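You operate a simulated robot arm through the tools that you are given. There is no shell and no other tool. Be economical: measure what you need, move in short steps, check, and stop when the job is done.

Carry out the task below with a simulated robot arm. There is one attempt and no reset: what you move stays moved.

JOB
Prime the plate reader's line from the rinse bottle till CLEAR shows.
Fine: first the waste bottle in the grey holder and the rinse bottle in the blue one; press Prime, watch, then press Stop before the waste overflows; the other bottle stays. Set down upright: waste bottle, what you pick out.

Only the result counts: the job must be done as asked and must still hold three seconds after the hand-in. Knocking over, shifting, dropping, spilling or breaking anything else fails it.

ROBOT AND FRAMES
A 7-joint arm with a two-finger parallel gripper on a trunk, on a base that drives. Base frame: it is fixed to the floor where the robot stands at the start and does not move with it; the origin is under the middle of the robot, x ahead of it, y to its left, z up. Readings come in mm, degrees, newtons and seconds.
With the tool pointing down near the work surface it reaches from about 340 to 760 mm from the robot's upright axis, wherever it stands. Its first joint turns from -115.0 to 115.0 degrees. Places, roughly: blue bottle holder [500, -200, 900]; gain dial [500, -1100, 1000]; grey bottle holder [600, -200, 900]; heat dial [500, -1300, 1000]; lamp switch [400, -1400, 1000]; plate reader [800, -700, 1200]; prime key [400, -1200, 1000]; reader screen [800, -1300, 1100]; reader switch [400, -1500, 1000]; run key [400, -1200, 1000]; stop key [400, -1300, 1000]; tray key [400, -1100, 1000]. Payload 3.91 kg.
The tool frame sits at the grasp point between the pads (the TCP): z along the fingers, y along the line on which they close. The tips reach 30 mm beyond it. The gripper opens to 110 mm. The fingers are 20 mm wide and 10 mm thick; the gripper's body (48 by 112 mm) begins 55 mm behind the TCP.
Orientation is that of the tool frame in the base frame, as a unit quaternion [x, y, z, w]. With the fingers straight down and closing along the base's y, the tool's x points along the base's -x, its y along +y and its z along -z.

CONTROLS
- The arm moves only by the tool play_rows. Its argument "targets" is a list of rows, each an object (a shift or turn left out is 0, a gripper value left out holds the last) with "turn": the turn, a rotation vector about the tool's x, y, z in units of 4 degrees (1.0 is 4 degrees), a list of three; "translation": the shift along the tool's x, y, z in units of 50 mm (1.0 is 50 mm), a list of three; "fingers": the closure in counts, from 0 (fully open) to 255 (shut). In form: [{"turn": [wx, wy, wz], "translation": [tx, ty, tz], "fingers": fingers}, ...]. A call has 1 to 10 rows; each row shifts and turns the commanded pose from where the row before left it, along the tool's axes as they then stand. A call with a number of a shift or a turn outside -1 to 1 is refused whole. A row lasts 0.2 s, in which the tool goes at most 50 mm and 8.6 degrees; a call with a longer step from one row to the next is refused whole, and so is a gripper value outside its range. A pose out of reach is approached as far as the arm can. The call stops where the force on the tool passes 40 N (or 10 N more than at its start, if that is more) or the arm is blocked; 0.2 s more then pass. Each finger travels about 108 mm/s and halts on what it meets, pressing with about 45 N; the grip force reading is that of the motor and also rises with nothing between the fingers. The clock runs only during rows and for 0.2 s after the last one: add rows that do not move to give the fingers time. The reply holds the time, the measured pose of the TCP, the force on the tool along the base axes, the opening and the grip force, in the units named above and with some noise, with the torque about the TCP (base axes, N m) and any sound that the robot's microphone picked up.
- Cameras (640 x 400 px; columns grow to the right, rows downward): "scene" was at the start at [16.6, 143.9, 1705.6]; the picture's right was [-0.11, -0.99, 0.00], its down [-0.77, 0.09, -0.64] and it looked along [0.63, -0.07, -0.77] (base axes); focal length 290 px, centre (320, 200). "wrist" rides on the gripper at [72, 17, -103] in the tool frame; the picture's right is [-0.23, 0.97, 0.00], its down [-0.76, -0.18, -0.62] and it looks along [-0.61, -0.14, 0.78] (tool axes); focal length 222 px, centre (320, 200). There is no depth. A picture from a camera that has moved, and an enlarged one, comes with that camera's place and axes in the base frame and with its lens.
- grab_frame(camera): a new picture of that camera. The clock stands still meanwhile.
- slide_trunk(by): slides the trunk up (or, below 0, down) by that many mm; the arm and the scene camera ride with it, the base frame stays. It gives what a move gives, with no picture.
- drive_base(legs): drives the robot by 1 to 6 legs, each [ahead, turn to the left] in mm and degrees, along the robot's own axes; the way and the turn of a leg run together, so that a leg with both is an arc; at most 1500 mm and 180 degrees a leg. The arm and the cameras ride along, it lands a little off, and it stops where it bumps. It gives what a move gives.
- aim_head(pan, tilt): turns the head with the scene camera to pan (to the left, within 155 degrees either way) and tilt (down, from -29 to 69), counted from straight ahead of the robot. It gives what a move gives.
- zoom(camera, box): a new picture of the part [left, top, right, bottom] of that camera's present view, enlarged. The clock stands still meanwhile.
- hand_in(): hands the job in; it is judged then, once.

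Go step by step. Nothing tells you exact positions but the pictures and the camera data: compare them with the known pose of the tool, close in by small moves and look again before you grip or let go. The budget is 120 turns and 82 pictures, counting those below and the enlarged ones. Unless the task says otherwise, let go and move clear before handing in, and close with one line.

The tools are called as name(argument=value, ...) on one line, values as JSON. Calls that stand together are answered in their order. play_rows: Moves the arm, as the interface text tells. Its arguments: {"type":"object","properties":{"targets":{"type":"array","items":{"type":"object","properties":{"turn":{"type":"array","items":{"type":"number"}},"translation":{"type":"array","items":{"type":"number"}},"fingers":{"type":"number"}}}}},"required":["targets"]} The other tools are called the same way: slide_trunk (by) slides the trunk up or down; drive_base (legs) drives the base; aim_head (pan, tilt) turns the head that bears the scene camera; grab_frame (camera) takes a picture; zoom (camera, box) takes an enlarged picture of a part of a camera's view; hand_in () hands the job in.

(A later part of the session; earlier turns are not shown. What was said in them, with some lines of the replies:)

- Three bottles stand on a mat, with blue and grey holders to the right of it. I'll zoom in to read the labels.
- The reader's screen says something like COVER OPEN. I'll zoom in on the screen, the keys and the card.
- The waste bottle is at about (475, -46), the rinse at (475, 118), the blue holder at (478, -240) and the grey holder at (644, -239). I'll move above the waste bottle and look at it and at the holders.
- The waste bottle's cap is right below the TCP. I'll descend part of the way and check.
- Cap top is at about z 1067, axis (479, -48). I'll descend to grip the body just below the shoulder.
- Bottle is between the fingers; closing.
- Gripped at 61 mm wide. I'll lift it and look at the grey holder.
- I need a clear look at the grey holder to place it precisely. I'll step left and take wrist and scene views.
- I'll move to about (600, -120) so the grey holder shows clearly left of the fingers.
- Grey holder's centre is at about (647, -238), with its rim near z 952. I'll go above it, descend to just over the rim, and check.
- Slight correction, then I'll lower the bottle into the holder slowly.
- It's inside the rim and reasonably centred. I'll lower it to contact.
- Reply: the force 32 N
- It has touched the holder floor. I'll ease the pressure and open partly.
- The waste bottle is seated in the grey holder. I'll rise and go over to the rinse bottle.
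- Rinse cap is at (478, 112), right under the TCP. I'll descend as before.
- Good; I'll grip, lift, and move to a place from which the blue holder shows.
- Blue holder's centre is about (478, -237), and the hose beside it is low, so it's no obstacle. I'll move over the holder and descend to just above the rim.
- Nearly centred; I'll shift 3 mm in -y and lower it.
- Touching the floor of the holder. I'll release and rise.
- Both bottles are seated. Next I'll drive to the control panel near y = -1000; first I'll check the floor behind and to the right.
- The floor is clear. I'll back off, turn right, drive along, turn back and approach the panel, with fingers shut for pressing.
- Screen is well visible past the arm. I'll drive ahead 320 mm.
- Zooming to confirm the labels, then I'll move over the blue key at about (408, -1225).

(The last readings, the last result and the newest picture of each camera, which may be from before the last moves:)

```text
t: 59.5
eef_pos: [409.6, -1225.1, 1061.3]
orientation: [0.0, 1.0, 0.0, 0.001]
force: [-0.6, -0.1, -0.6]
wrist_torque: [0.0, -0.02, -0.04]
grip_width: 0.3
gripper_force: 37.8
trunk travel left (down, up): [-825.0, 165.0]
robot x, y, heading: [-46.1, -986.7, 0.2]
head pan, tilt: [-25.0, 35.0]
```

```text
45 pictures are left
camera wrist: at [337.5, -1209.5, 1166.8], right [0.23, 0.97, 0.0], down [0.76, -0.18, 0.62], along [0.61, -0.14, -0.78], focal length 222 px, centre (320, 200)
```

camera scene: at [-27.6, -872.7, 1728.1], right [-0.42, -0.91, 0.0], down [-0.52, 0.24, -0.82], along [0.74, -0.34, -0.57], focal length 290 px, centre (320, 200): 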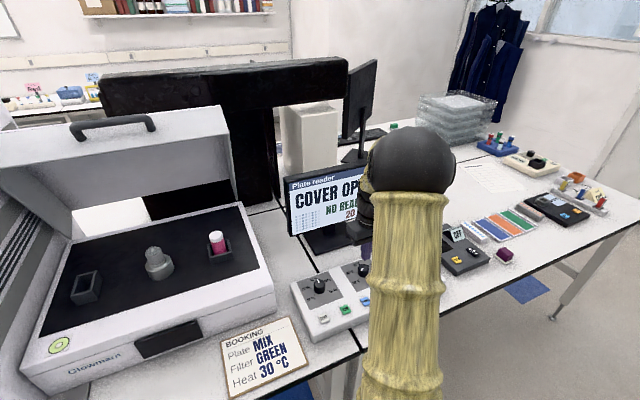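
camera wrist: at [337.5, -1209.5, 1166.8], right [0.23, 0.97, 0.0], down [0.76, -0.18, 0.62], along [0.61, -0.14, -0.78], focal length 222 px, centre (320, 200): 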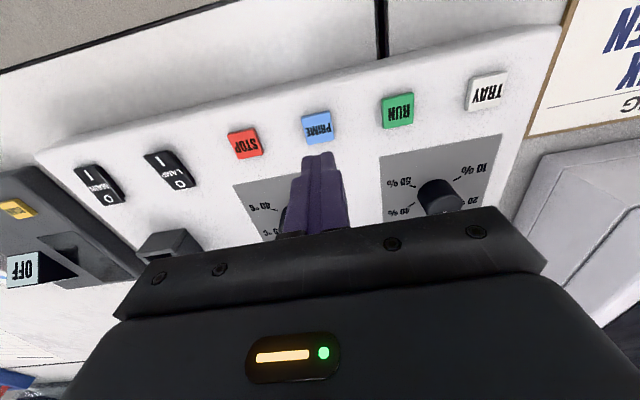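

Prime refined to about (412, -1228, 960), Stop about (412, -1301). I'll close in on Prime.

play_rows(targets=[{"translation": [-0.06, -0.06, 0.3]}, {"translation": [0, 0, 0.6]}, {}])

grab_frame(camera="wrist")

zoom(camera="scene", box=[270, 150, 400, 250])

```text
t: 60.3
eef_pos: [410.7, -1229.1, 1018.0]
orientation: [0.001, 1.0, -0.001, 0.0]
force: [0.7, -0.7, -0.1]
wrist_torque: [0.0, -0.02, 0.01]
grip_width: 0.0
gripper_force: 37.7
trunk travel left (down, up): [-825.0, 165.0]
robot x, y, heading: [-48.4, -987.3, 0.4]
head pan, tilt: [-25.0, 35.0]
```

```text
44 pictures are left
camera wrist: at [339.2, -1213.2, 1122.0], right [0.23, 0.97, 0.0], down [0.76, -0.18, 0.62], along [0.61, -0.14, -0.78], focal length 222 px, centre (320, 200)
```

wrist: 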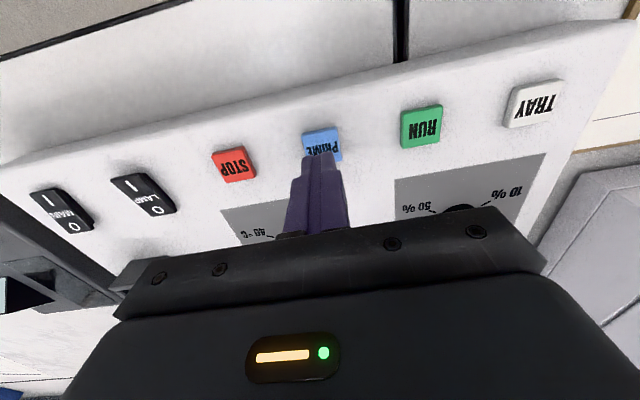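

```text
4.00 times, centred on (335, 200) of scene
camera zoom: at [-29.4, -872.4, 1728.1], right [-0.42, -0.91, 0.0], down [-0.52, 0.24, -0.82], along [0.74, -0.34, -0.57], focal length 1160 px, centre (260, 200)
```

zoom: 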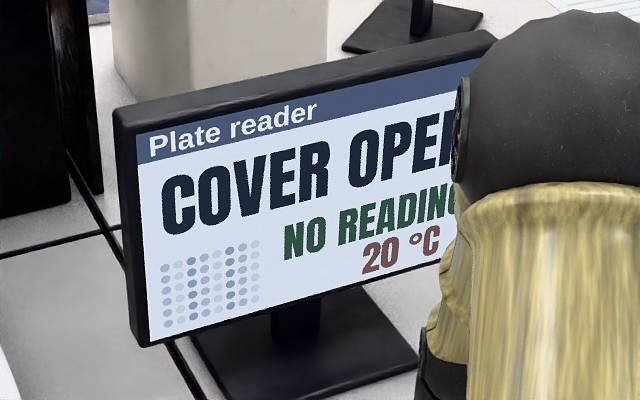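

Over Prime. Pressing down gently.

play_rows(targets=[{"translation": [-0.05, 0, 0.2]}, {"translation": [0, 0, 0.15]}, {"translation": [0, 0, 0.08]}, {"translation": [0, 0, 0.06]}, {"translation": [0, 0, 0.06]}])

zoom(camera="scene", box=[270, 150, 400, 250])

```text
t: 61.5
eef_pos: [412.5, -1229.4, 995.6]
orientation: [0.001, 1.0, -0.003, 0.003]
force: [-8.1, 5.6, 23.0]
wrist_torque: [0.2, 0.34, -0.04]
grip_width: 0.1
gripper_force: 37.8
trunk travel left (down, up): [-825.0, 165.0]
robot x, y, heading: [-47.5, -987.7, 0.4]
head pan, tilt: [-25.0, 35.0]
heard: click
stopped in row 5: the force on the tool passed its limit (the readings are from after the stop); the commanded pose is now the measured one
```

```text
4.00 times, centred on (335, 200) of scene
camera zoom: at [-32.4, -870.9, 1728.2], right [-0.42, -0.91, 0.0], down [-0.52, 0.24, -0.82], along [0.75, -0.34, -0.57], focal length 1160 px, centre (260, 200)
```

zoom: 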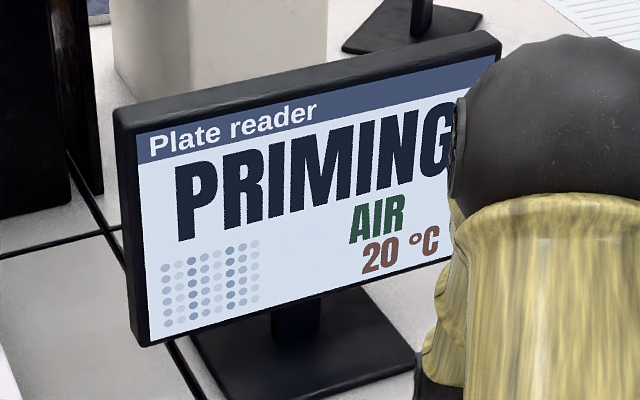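

Clicked; the screen shows PRIMING / AIR. I'll rise and hover over Stop at about (412, -1302).

play_rows(targets=[{"translation": [0, 0, -0.4]}, {"translation": [0, -0.73, 0]}, {"translation": [0, -0.73, 0]}])

grab_frame(camera="wrist")

zoom(camera="scene", box=[270, 150, 400, 250])

```text
t: 62.3
eef_pos: [417.4, -1303.6, 1014.4]
orientation: [-0.001, 1.0, 0.0, 0.004]
force: [0.2, -0.2, -0.4]
wrist_torque: [0.01, 0.04, -0.01]
grip_width: 0.0
gripper_force: 38.0
trunk travel left (down, up): [-825.0, 165.0]
robot x, y, heading: [-48.1, -987.6, 0.5]
head pan, tilt: [-25.0, 35.0]
```

```text
41 pictures are left
camera wrist: at [345.1, -1287.9, 1117.2], right [0.23, 0.97, 0.0], down [0.76, -0.18, 0.63], along [0.61, -0.14, -0.78], focal length 222 px, centre (320, 200)
```

wrist: 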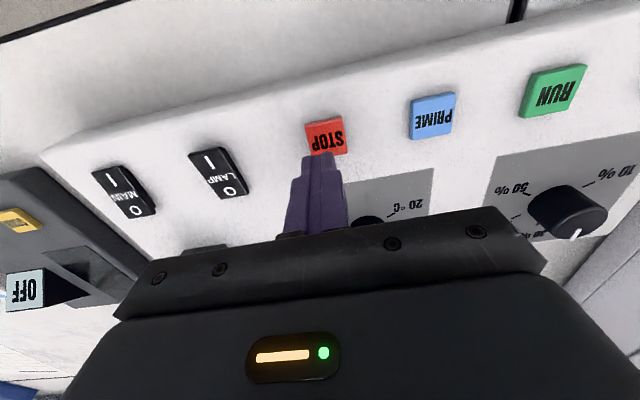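

```text
4.00 times, centred on (335, 200) of scene
camera zoom: at [-29.0, -873.3, 1728.1], right [-0.42, -0.91, 0.0], down [-0.52, 0.24, -0.82], along [0.74, -0.34, -0.57], focal length 1160 px, centre (260, 200)
```

zoom: 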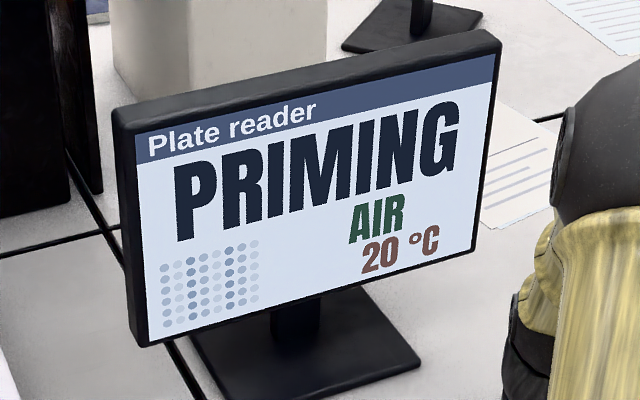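

Fine positioning over Stop, hovering just above it, then polling the screen.

play_rows(targets=[{"translation": [0.11, 0.06, 0.14]}, {}, {}])

zoom(camera="scene", box=[270, 150, 400, 250])

grab_frame(camera="wrist")

```text
t: 63.1
eef_pos: [411.8, -1302.2, 1006.1]
orientation: [-0.001, 1.0, -0.001, 0.003]
force: [-0.3, 0.5, -0.7]
wrist_torque: [0.01, -0.03, 0.03]
grip_width: 0.3
gripper_force: 38.2
trunk travel left (down, up): [-825.0, 165.0]
robot x, y, heading: [-47.1, -988.9, 0.3]
head pan, tilt: [-25.0, 35.0]
```

```text
4.00 times, centred on (335, 200) of scene
camera zoom: at [-28.9, -872.8, 1728.1], right [-0.42, -0.91, 0.0], down [-0.52, 0.24, -0.82], along [0.74, -0.34, -0.57], focal length 1160 px, centre (260, 200)
```

zoom: 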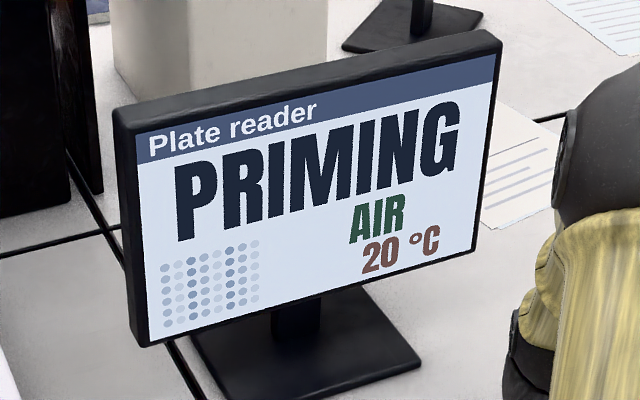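

```text
38 pictures are left
camera wrist: at [338.9, -1284.5, 1109.5], right [0.23, 0.97, 0.0], down [0.76, -0.18, 0.63], along [0.61, -0.14, -0.78], focal length 222 px, centre (320, 200)
```

wrist: 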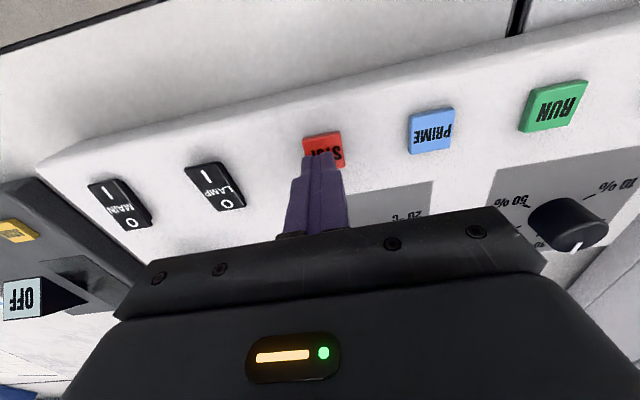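

Still AIR; waiting in short steps.

play_rows(targets=[{}, {}, {}, {}])

zoom(camera="scene", box=[270, 150, 400, 250])

```text
t: 64.1
eef_pos: [410.6, -1300.6, 1006.2]
orientation: [0.0, 1.0, -0.002, 0.002]
force: [-0.3, -0.3, -0.2]
wrist_torque: [-0.02, 0.0, 0.02]
grip_width: 0.0
gripper_force: 37.8
trunk travel left (down, up): [-825.0, 165.0]
robot x, y, heading: [-48.7, -988.1, 0.3]
head pan, tilt: [-25.0, 35.0]
```

```text
4.00 times, centred on (335, 200) of scene
camera zoom: at [-28.9, -872.7, 1728.1], right [-0.42, -0.91, 0.0], down [-0.52, 0.24, -0.82], along [0.74, -0.34, -0.57], focal length 1160 px, centre (260, 200)
```

zoom: 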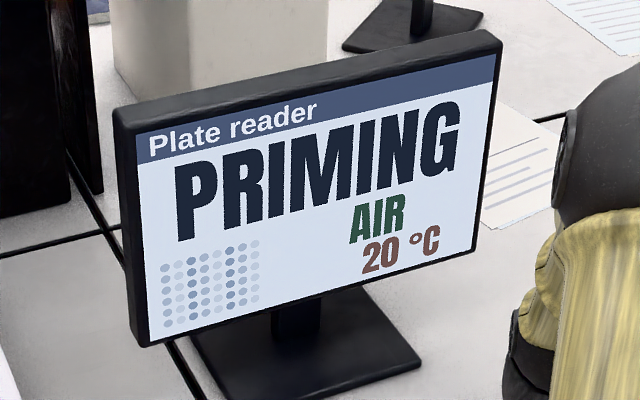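

play_rows(targets=[{}, {}, {}, {}])

zoom(camera="scene", box=[270, 150, 400, 250])

```text
t: 65.1
eef_pos: [412.0, -1300.6, 1005.4]
orientation: [0.0, 1.0, -0.002, 0.002]
force: [-0.1, 0.0, 0.3]
wrist_torque: [0.02, -0.02, 0.05]
grip_width: 0.1
gripper_force: 37.5
trunk travel left (down, up): [-825.0, 165.0]
robot x, y, heading: [-52.1, -990.6, 0.0]
head pan, tilt: [-25.0, 35.0]
```

```text
4.00 times, centred on (335, 200) of scene
camera zoom: at [-28.9, -872.7, 1728.1], right [-0.42, -0.91, 0.0], down [-0.52, 0.24, -0.82], along [0.74, -0.34, -0.57], focal length 1160 px, centre (260, 200)
```

zoom: 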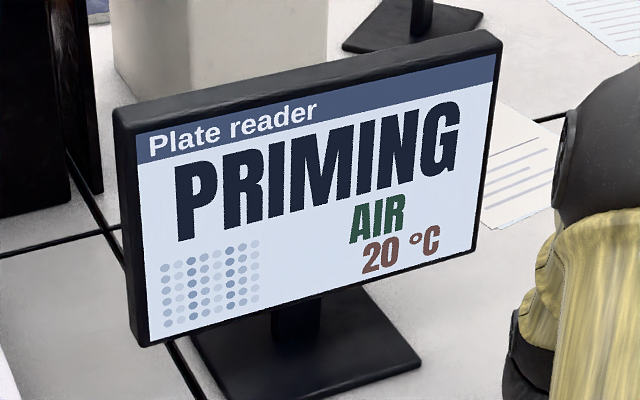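

play_rows(targets=[{}, {}, {}, {}])

zoom(camera="scene", box=[270, 150, 400, 250])

```text
t: 66.1
eef_pos: [411.5, -1300.4, 1005.8]
orientation: [0.0, 1.0, -0.002, 0.003]
force: [0.5, 0.0, 0.5]
wrist_torque: [0.01, 0.01, 0.01]
grip_width: 0.2
gripper_force: 37.8
trunk travel left (down, up): [-825.0, 165.0]
robot x, y, heading: [-52.1, -989.8, 0.7]
head pan, tilt: [-25.0, 35.0]
```

```text
4.00 times, centred on (335, 200) of scene
camera zoom: at [-28.9, -872.7, 1728.1], right [-0.42, -0.91, 0.0], down [-0.52, 0.24, -0.82], along [0.74, -0.34, -0.57], focal length 1160 px, centre (260, 200)
```

zoom: 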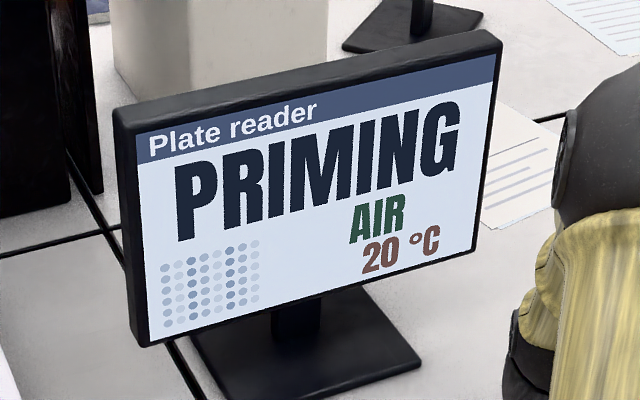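

play_rows(targets=[{}, {}, {}, {}])

zoom(camera="scene", box=[270, 150, 400, 250])

```text
t: 67.1
eef_pos: [411.2, -1300.2, 1004.9]
orientation: [-0.001, 1.0, -0.002, 0.002]
force: [-0.9, 0.2, 0.9]
wrist_torque: [0.0, 0.0, 0.03]
grip_width: 0.1
gripper_force: 37.8
trunk travel left (down, up): [-825.0, 165.0]
robot x, y, heading: [-50.9, -986.4, 0.5]
head pan, tilt: [-25.0, 35.0]
```

```text
4.00 times, centred on (335, 200) of scene
camera zoom: at [-28.9, -872.7, 1728.1], right [-0.42, -0.91, 0.0], down [-0.52, 0.24, -0.82], along [0.74, -0.34, -0.57], focal length 1160 px, centre (260, 200)
```

zoom: 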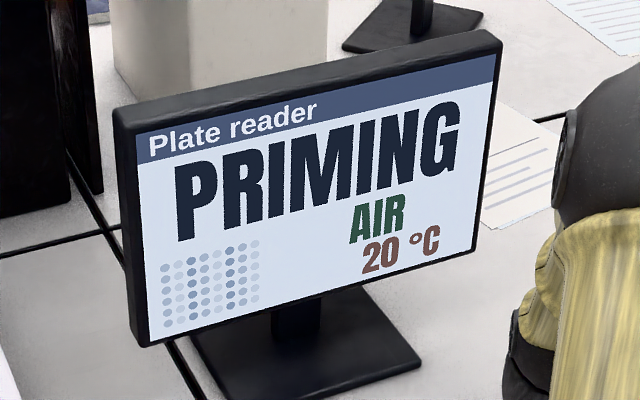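

play_rows(targets=[{}, {}, {}, {}])

zoom(camera="scene", box=[270, 150, 400, 250])

```text
t: 68.1
eef_pos: [411.8, -1300.8, 1005.0]
orientation: [-0.001, 1.0, -0.001, 0.002]
force: [-0.7, 0.7, 0.1]
wrist_torque: [0.0, 0.01, 0.02]
grip_width: 0.0
gripper_force: 37.4
trunk travel left (down, up): [-825.0, 165.0]
robot x, y, heading: [-45.4, -988.1, 0.7]
head pan, tilt: [-25.0, 35.0]
```

```text
4.00 times, centred on (335, 200) of scene
camera zoom: at [-28.9, -872.7, 1728.1], right [-0.42, -0.91, 0.0], down [-0.52, 0.24, -0.82], along [0.74, -0.34, -0.57], focal length 1160 px, centre (260, 200)
```

zoom: 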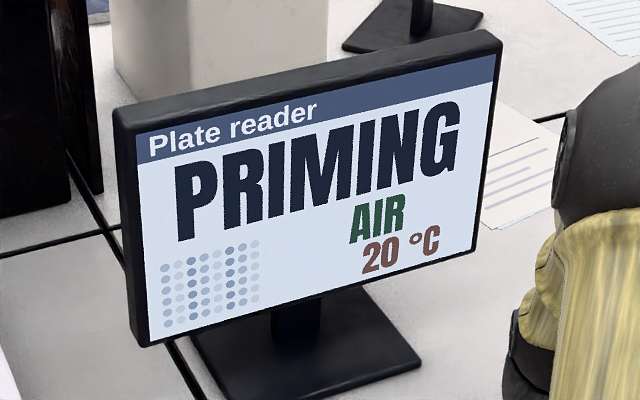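

play_rows(targets=[{}, {}, {}, {}])

zoom(camera="scene", box=[270, 150, 400, 250])

```text
t: 69.1
eef_pos: [410.4, -1299.7, 1005.4]
orientation: [0.0, 1.0, -0.002, 0.002]
force: [-0.4, -0.1, 0.3]
wrist_torque: [0.0, -0.01, 0.02]
grip_width: 0.0
gripper_force: 37.3
trunk travel left (down, up): [-825.0, 165.0]
robot x, y, heading: [-46.8, -984.9, 0.3]
head pan, tilt: [-25.0, 35.0]
```

```text
4.00 times, centred on (335, 200) of scene
camera zoom: at [-28.9, -872.7, 1728.1], right [-0.42, -0.91, 0.0], down [-0.52, 0.24, -0.82], along [0.74, -0.34, -0.57], focal length 1160 px, centre (260, 200)
```

zoom: 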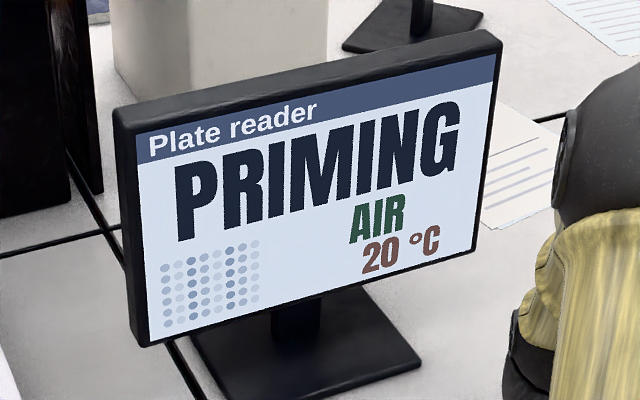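

play_rows(targets=[{}, {}, {}, {}])

zoom(camera="scene", box=[270, 150, 400, 250])

```text
t: 70.1
eef_pos: [411.1, -1300.5, 1005.7]
orientation: [0.0, 1.0, -0.002, 0.003]
force: [-0.1, -0.5, -0.2]
wrist_torque: [-0.01, 0.0, -0.02]
grip_width: 0.0
gripper_force: 37.5
trunk travel left (down, up): [-825.0, 165.0]
robot x, y, heading: [-46.2, -988.7, 0.3]
head pan, tilt: [-25.0, 35.0]
```

```text
4.00 times, centred on (335, 200) of scene
camera zoom: at [-28.9, -872.7, 1728.1], right [-0.42, -0.91, 0.0], down [-0.52, 0.24, -0.82], along [0.74, -0.34, -0.57], focal length 1160 px, centre (260, 200)
```

zoom: 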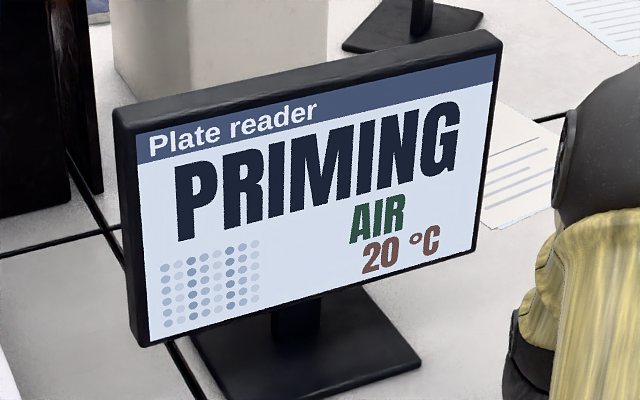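

play_rows(targets=[{}, {}, {}, {}])

zoom(camera="scene", box=[270, 150, 400, 250])

```text
t: 71.1
eef_pos: [411.1, -1300.7, 1005.4]
orientation: [0.0, 1.0, -0.002, 0.003]
force: [0.0, 0.2, -0.1]
wrist_torque: [0.01, 0.01, -0.01]
grip_width: 0.0
gripper_force: 37.1
trunk travel left (down, up): [-825.0, 165.0]
robot x, y, heading: [-47.7, -990.8, 0.2]
head pan, tilt: [-25.0, 35.0]
```

```text
4.00 times, centred on (335, 200) of scene
camera zoom: at [-28.9, -872.7, 1728.1], right [-0.42, -0.91, 0.0], down [-0.52, 0.24, -0.82], along [0.74, -0.34, -0.57], focal length 1160 px, centre (260, 200)
```

zoom: 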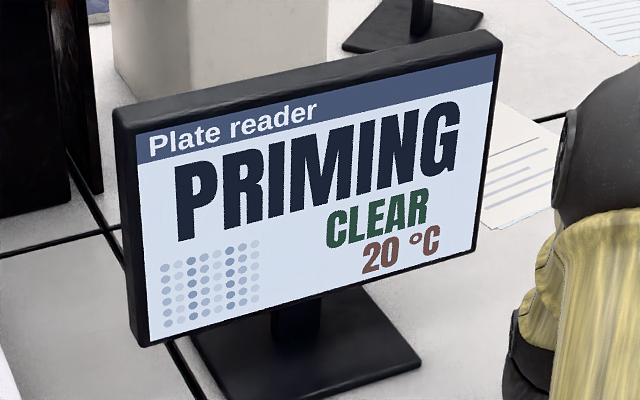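

CLEAR shows; I'll press Stop now.

play_rows(targets=[{"translation": [0, 0, 0.14]}, {"translation": [0, 0, 0.1]}, {"translation": [0, 0, 0.08]}])

zoom(camera="scene", box=[270, 150, 400, 250])

```text
t: 72.1
eef_pos: [410.5, -1299.5, 995.3]
orientation: [0.0, 1.0, -0.004, 0.006]
force: [-5.8, 4.6, 18.3]
wrist_torque: [0.17, 0.27, -0.02]
grip_width: 0.1
gripper_force: 37.6
trunk travel left (down, up): [-825.0, 165.0]
robot x, y, heading: [-47.9, -990.0, 0.3]
head pan, tilt: [-25.0, 35.0]
heard: click
stopped in row 3: the force on the tool passed its limit (the readings are from after the stop); the commanded pose is now the measured one
```

```text
4.00 times, centred on (335, 200) of scene
camera zoom: at [-32.0, -870.6, 1727.9], right [-0.42, -0.91, 0.0], down [-0.52, 0.24, -0.82], along [0.75, -0.34, -0.57], focal length 1160 px, centre (260, 200)
```

zoom: 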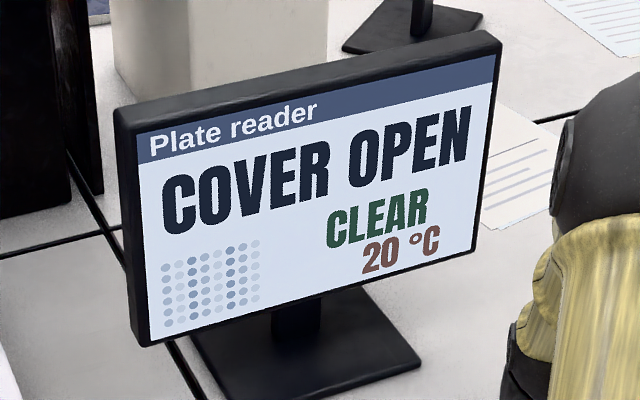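

Stop is pressed and the line stays CLEAR. I'll rise clear of the keys.

play_rows(targets=[{"translation": [0, 0, -0.4]}, {"translation": [0, 0, -0.8]}, {"translation": [0, 0, -0.8]}, {"translation": [0, 0, -0.8]}, {}])

grab_frame(camera="scene")

```text
t: 73.3
eef_pos: [411.4, -1302.5, 1134.3]
orientation: [0.0, 1.0, -0.004, 0.007]
force: [-0.3, 0.1, 0.5]
wrist_torque: [0.04, 0.0, -0.01]
grip_width: 0.0
gripper_force: 37.8
trunk travel left (down, up): [-825.0, 165.0]
robot x, y, heading: [-45.5, -983.4, 0.4]
head pan, tilt: [-25.0, 35.0]
```

```text
28 pictures are left
camera scene: at [-28.3, -873.1, 1728.1], right [-0.42, -0.91, 0.0], down [-0.52, 0.24, -0.82], along [0.74, -0.34, -0.57], focal length 290 px, centre (320, 200)
```

scene: 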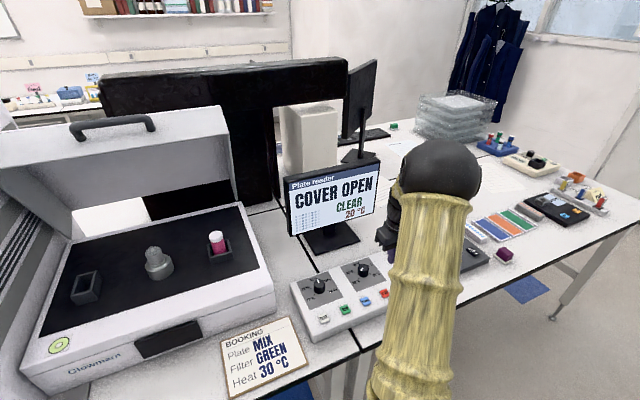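

The screen shows CLEAR, priming has stopped and the arm is clear of everything, so I'm handing in.

hand_in()

```text
The job is handed in.
```

I put the waste bottle in the grey holder and the rinse bottle in the blue one, pressed Prime, and pressed Stop within about a second of CLEAR showing. I couldn't see the waste level from the control panel, so I went by the screen and didn't check the bottle again before handing in.
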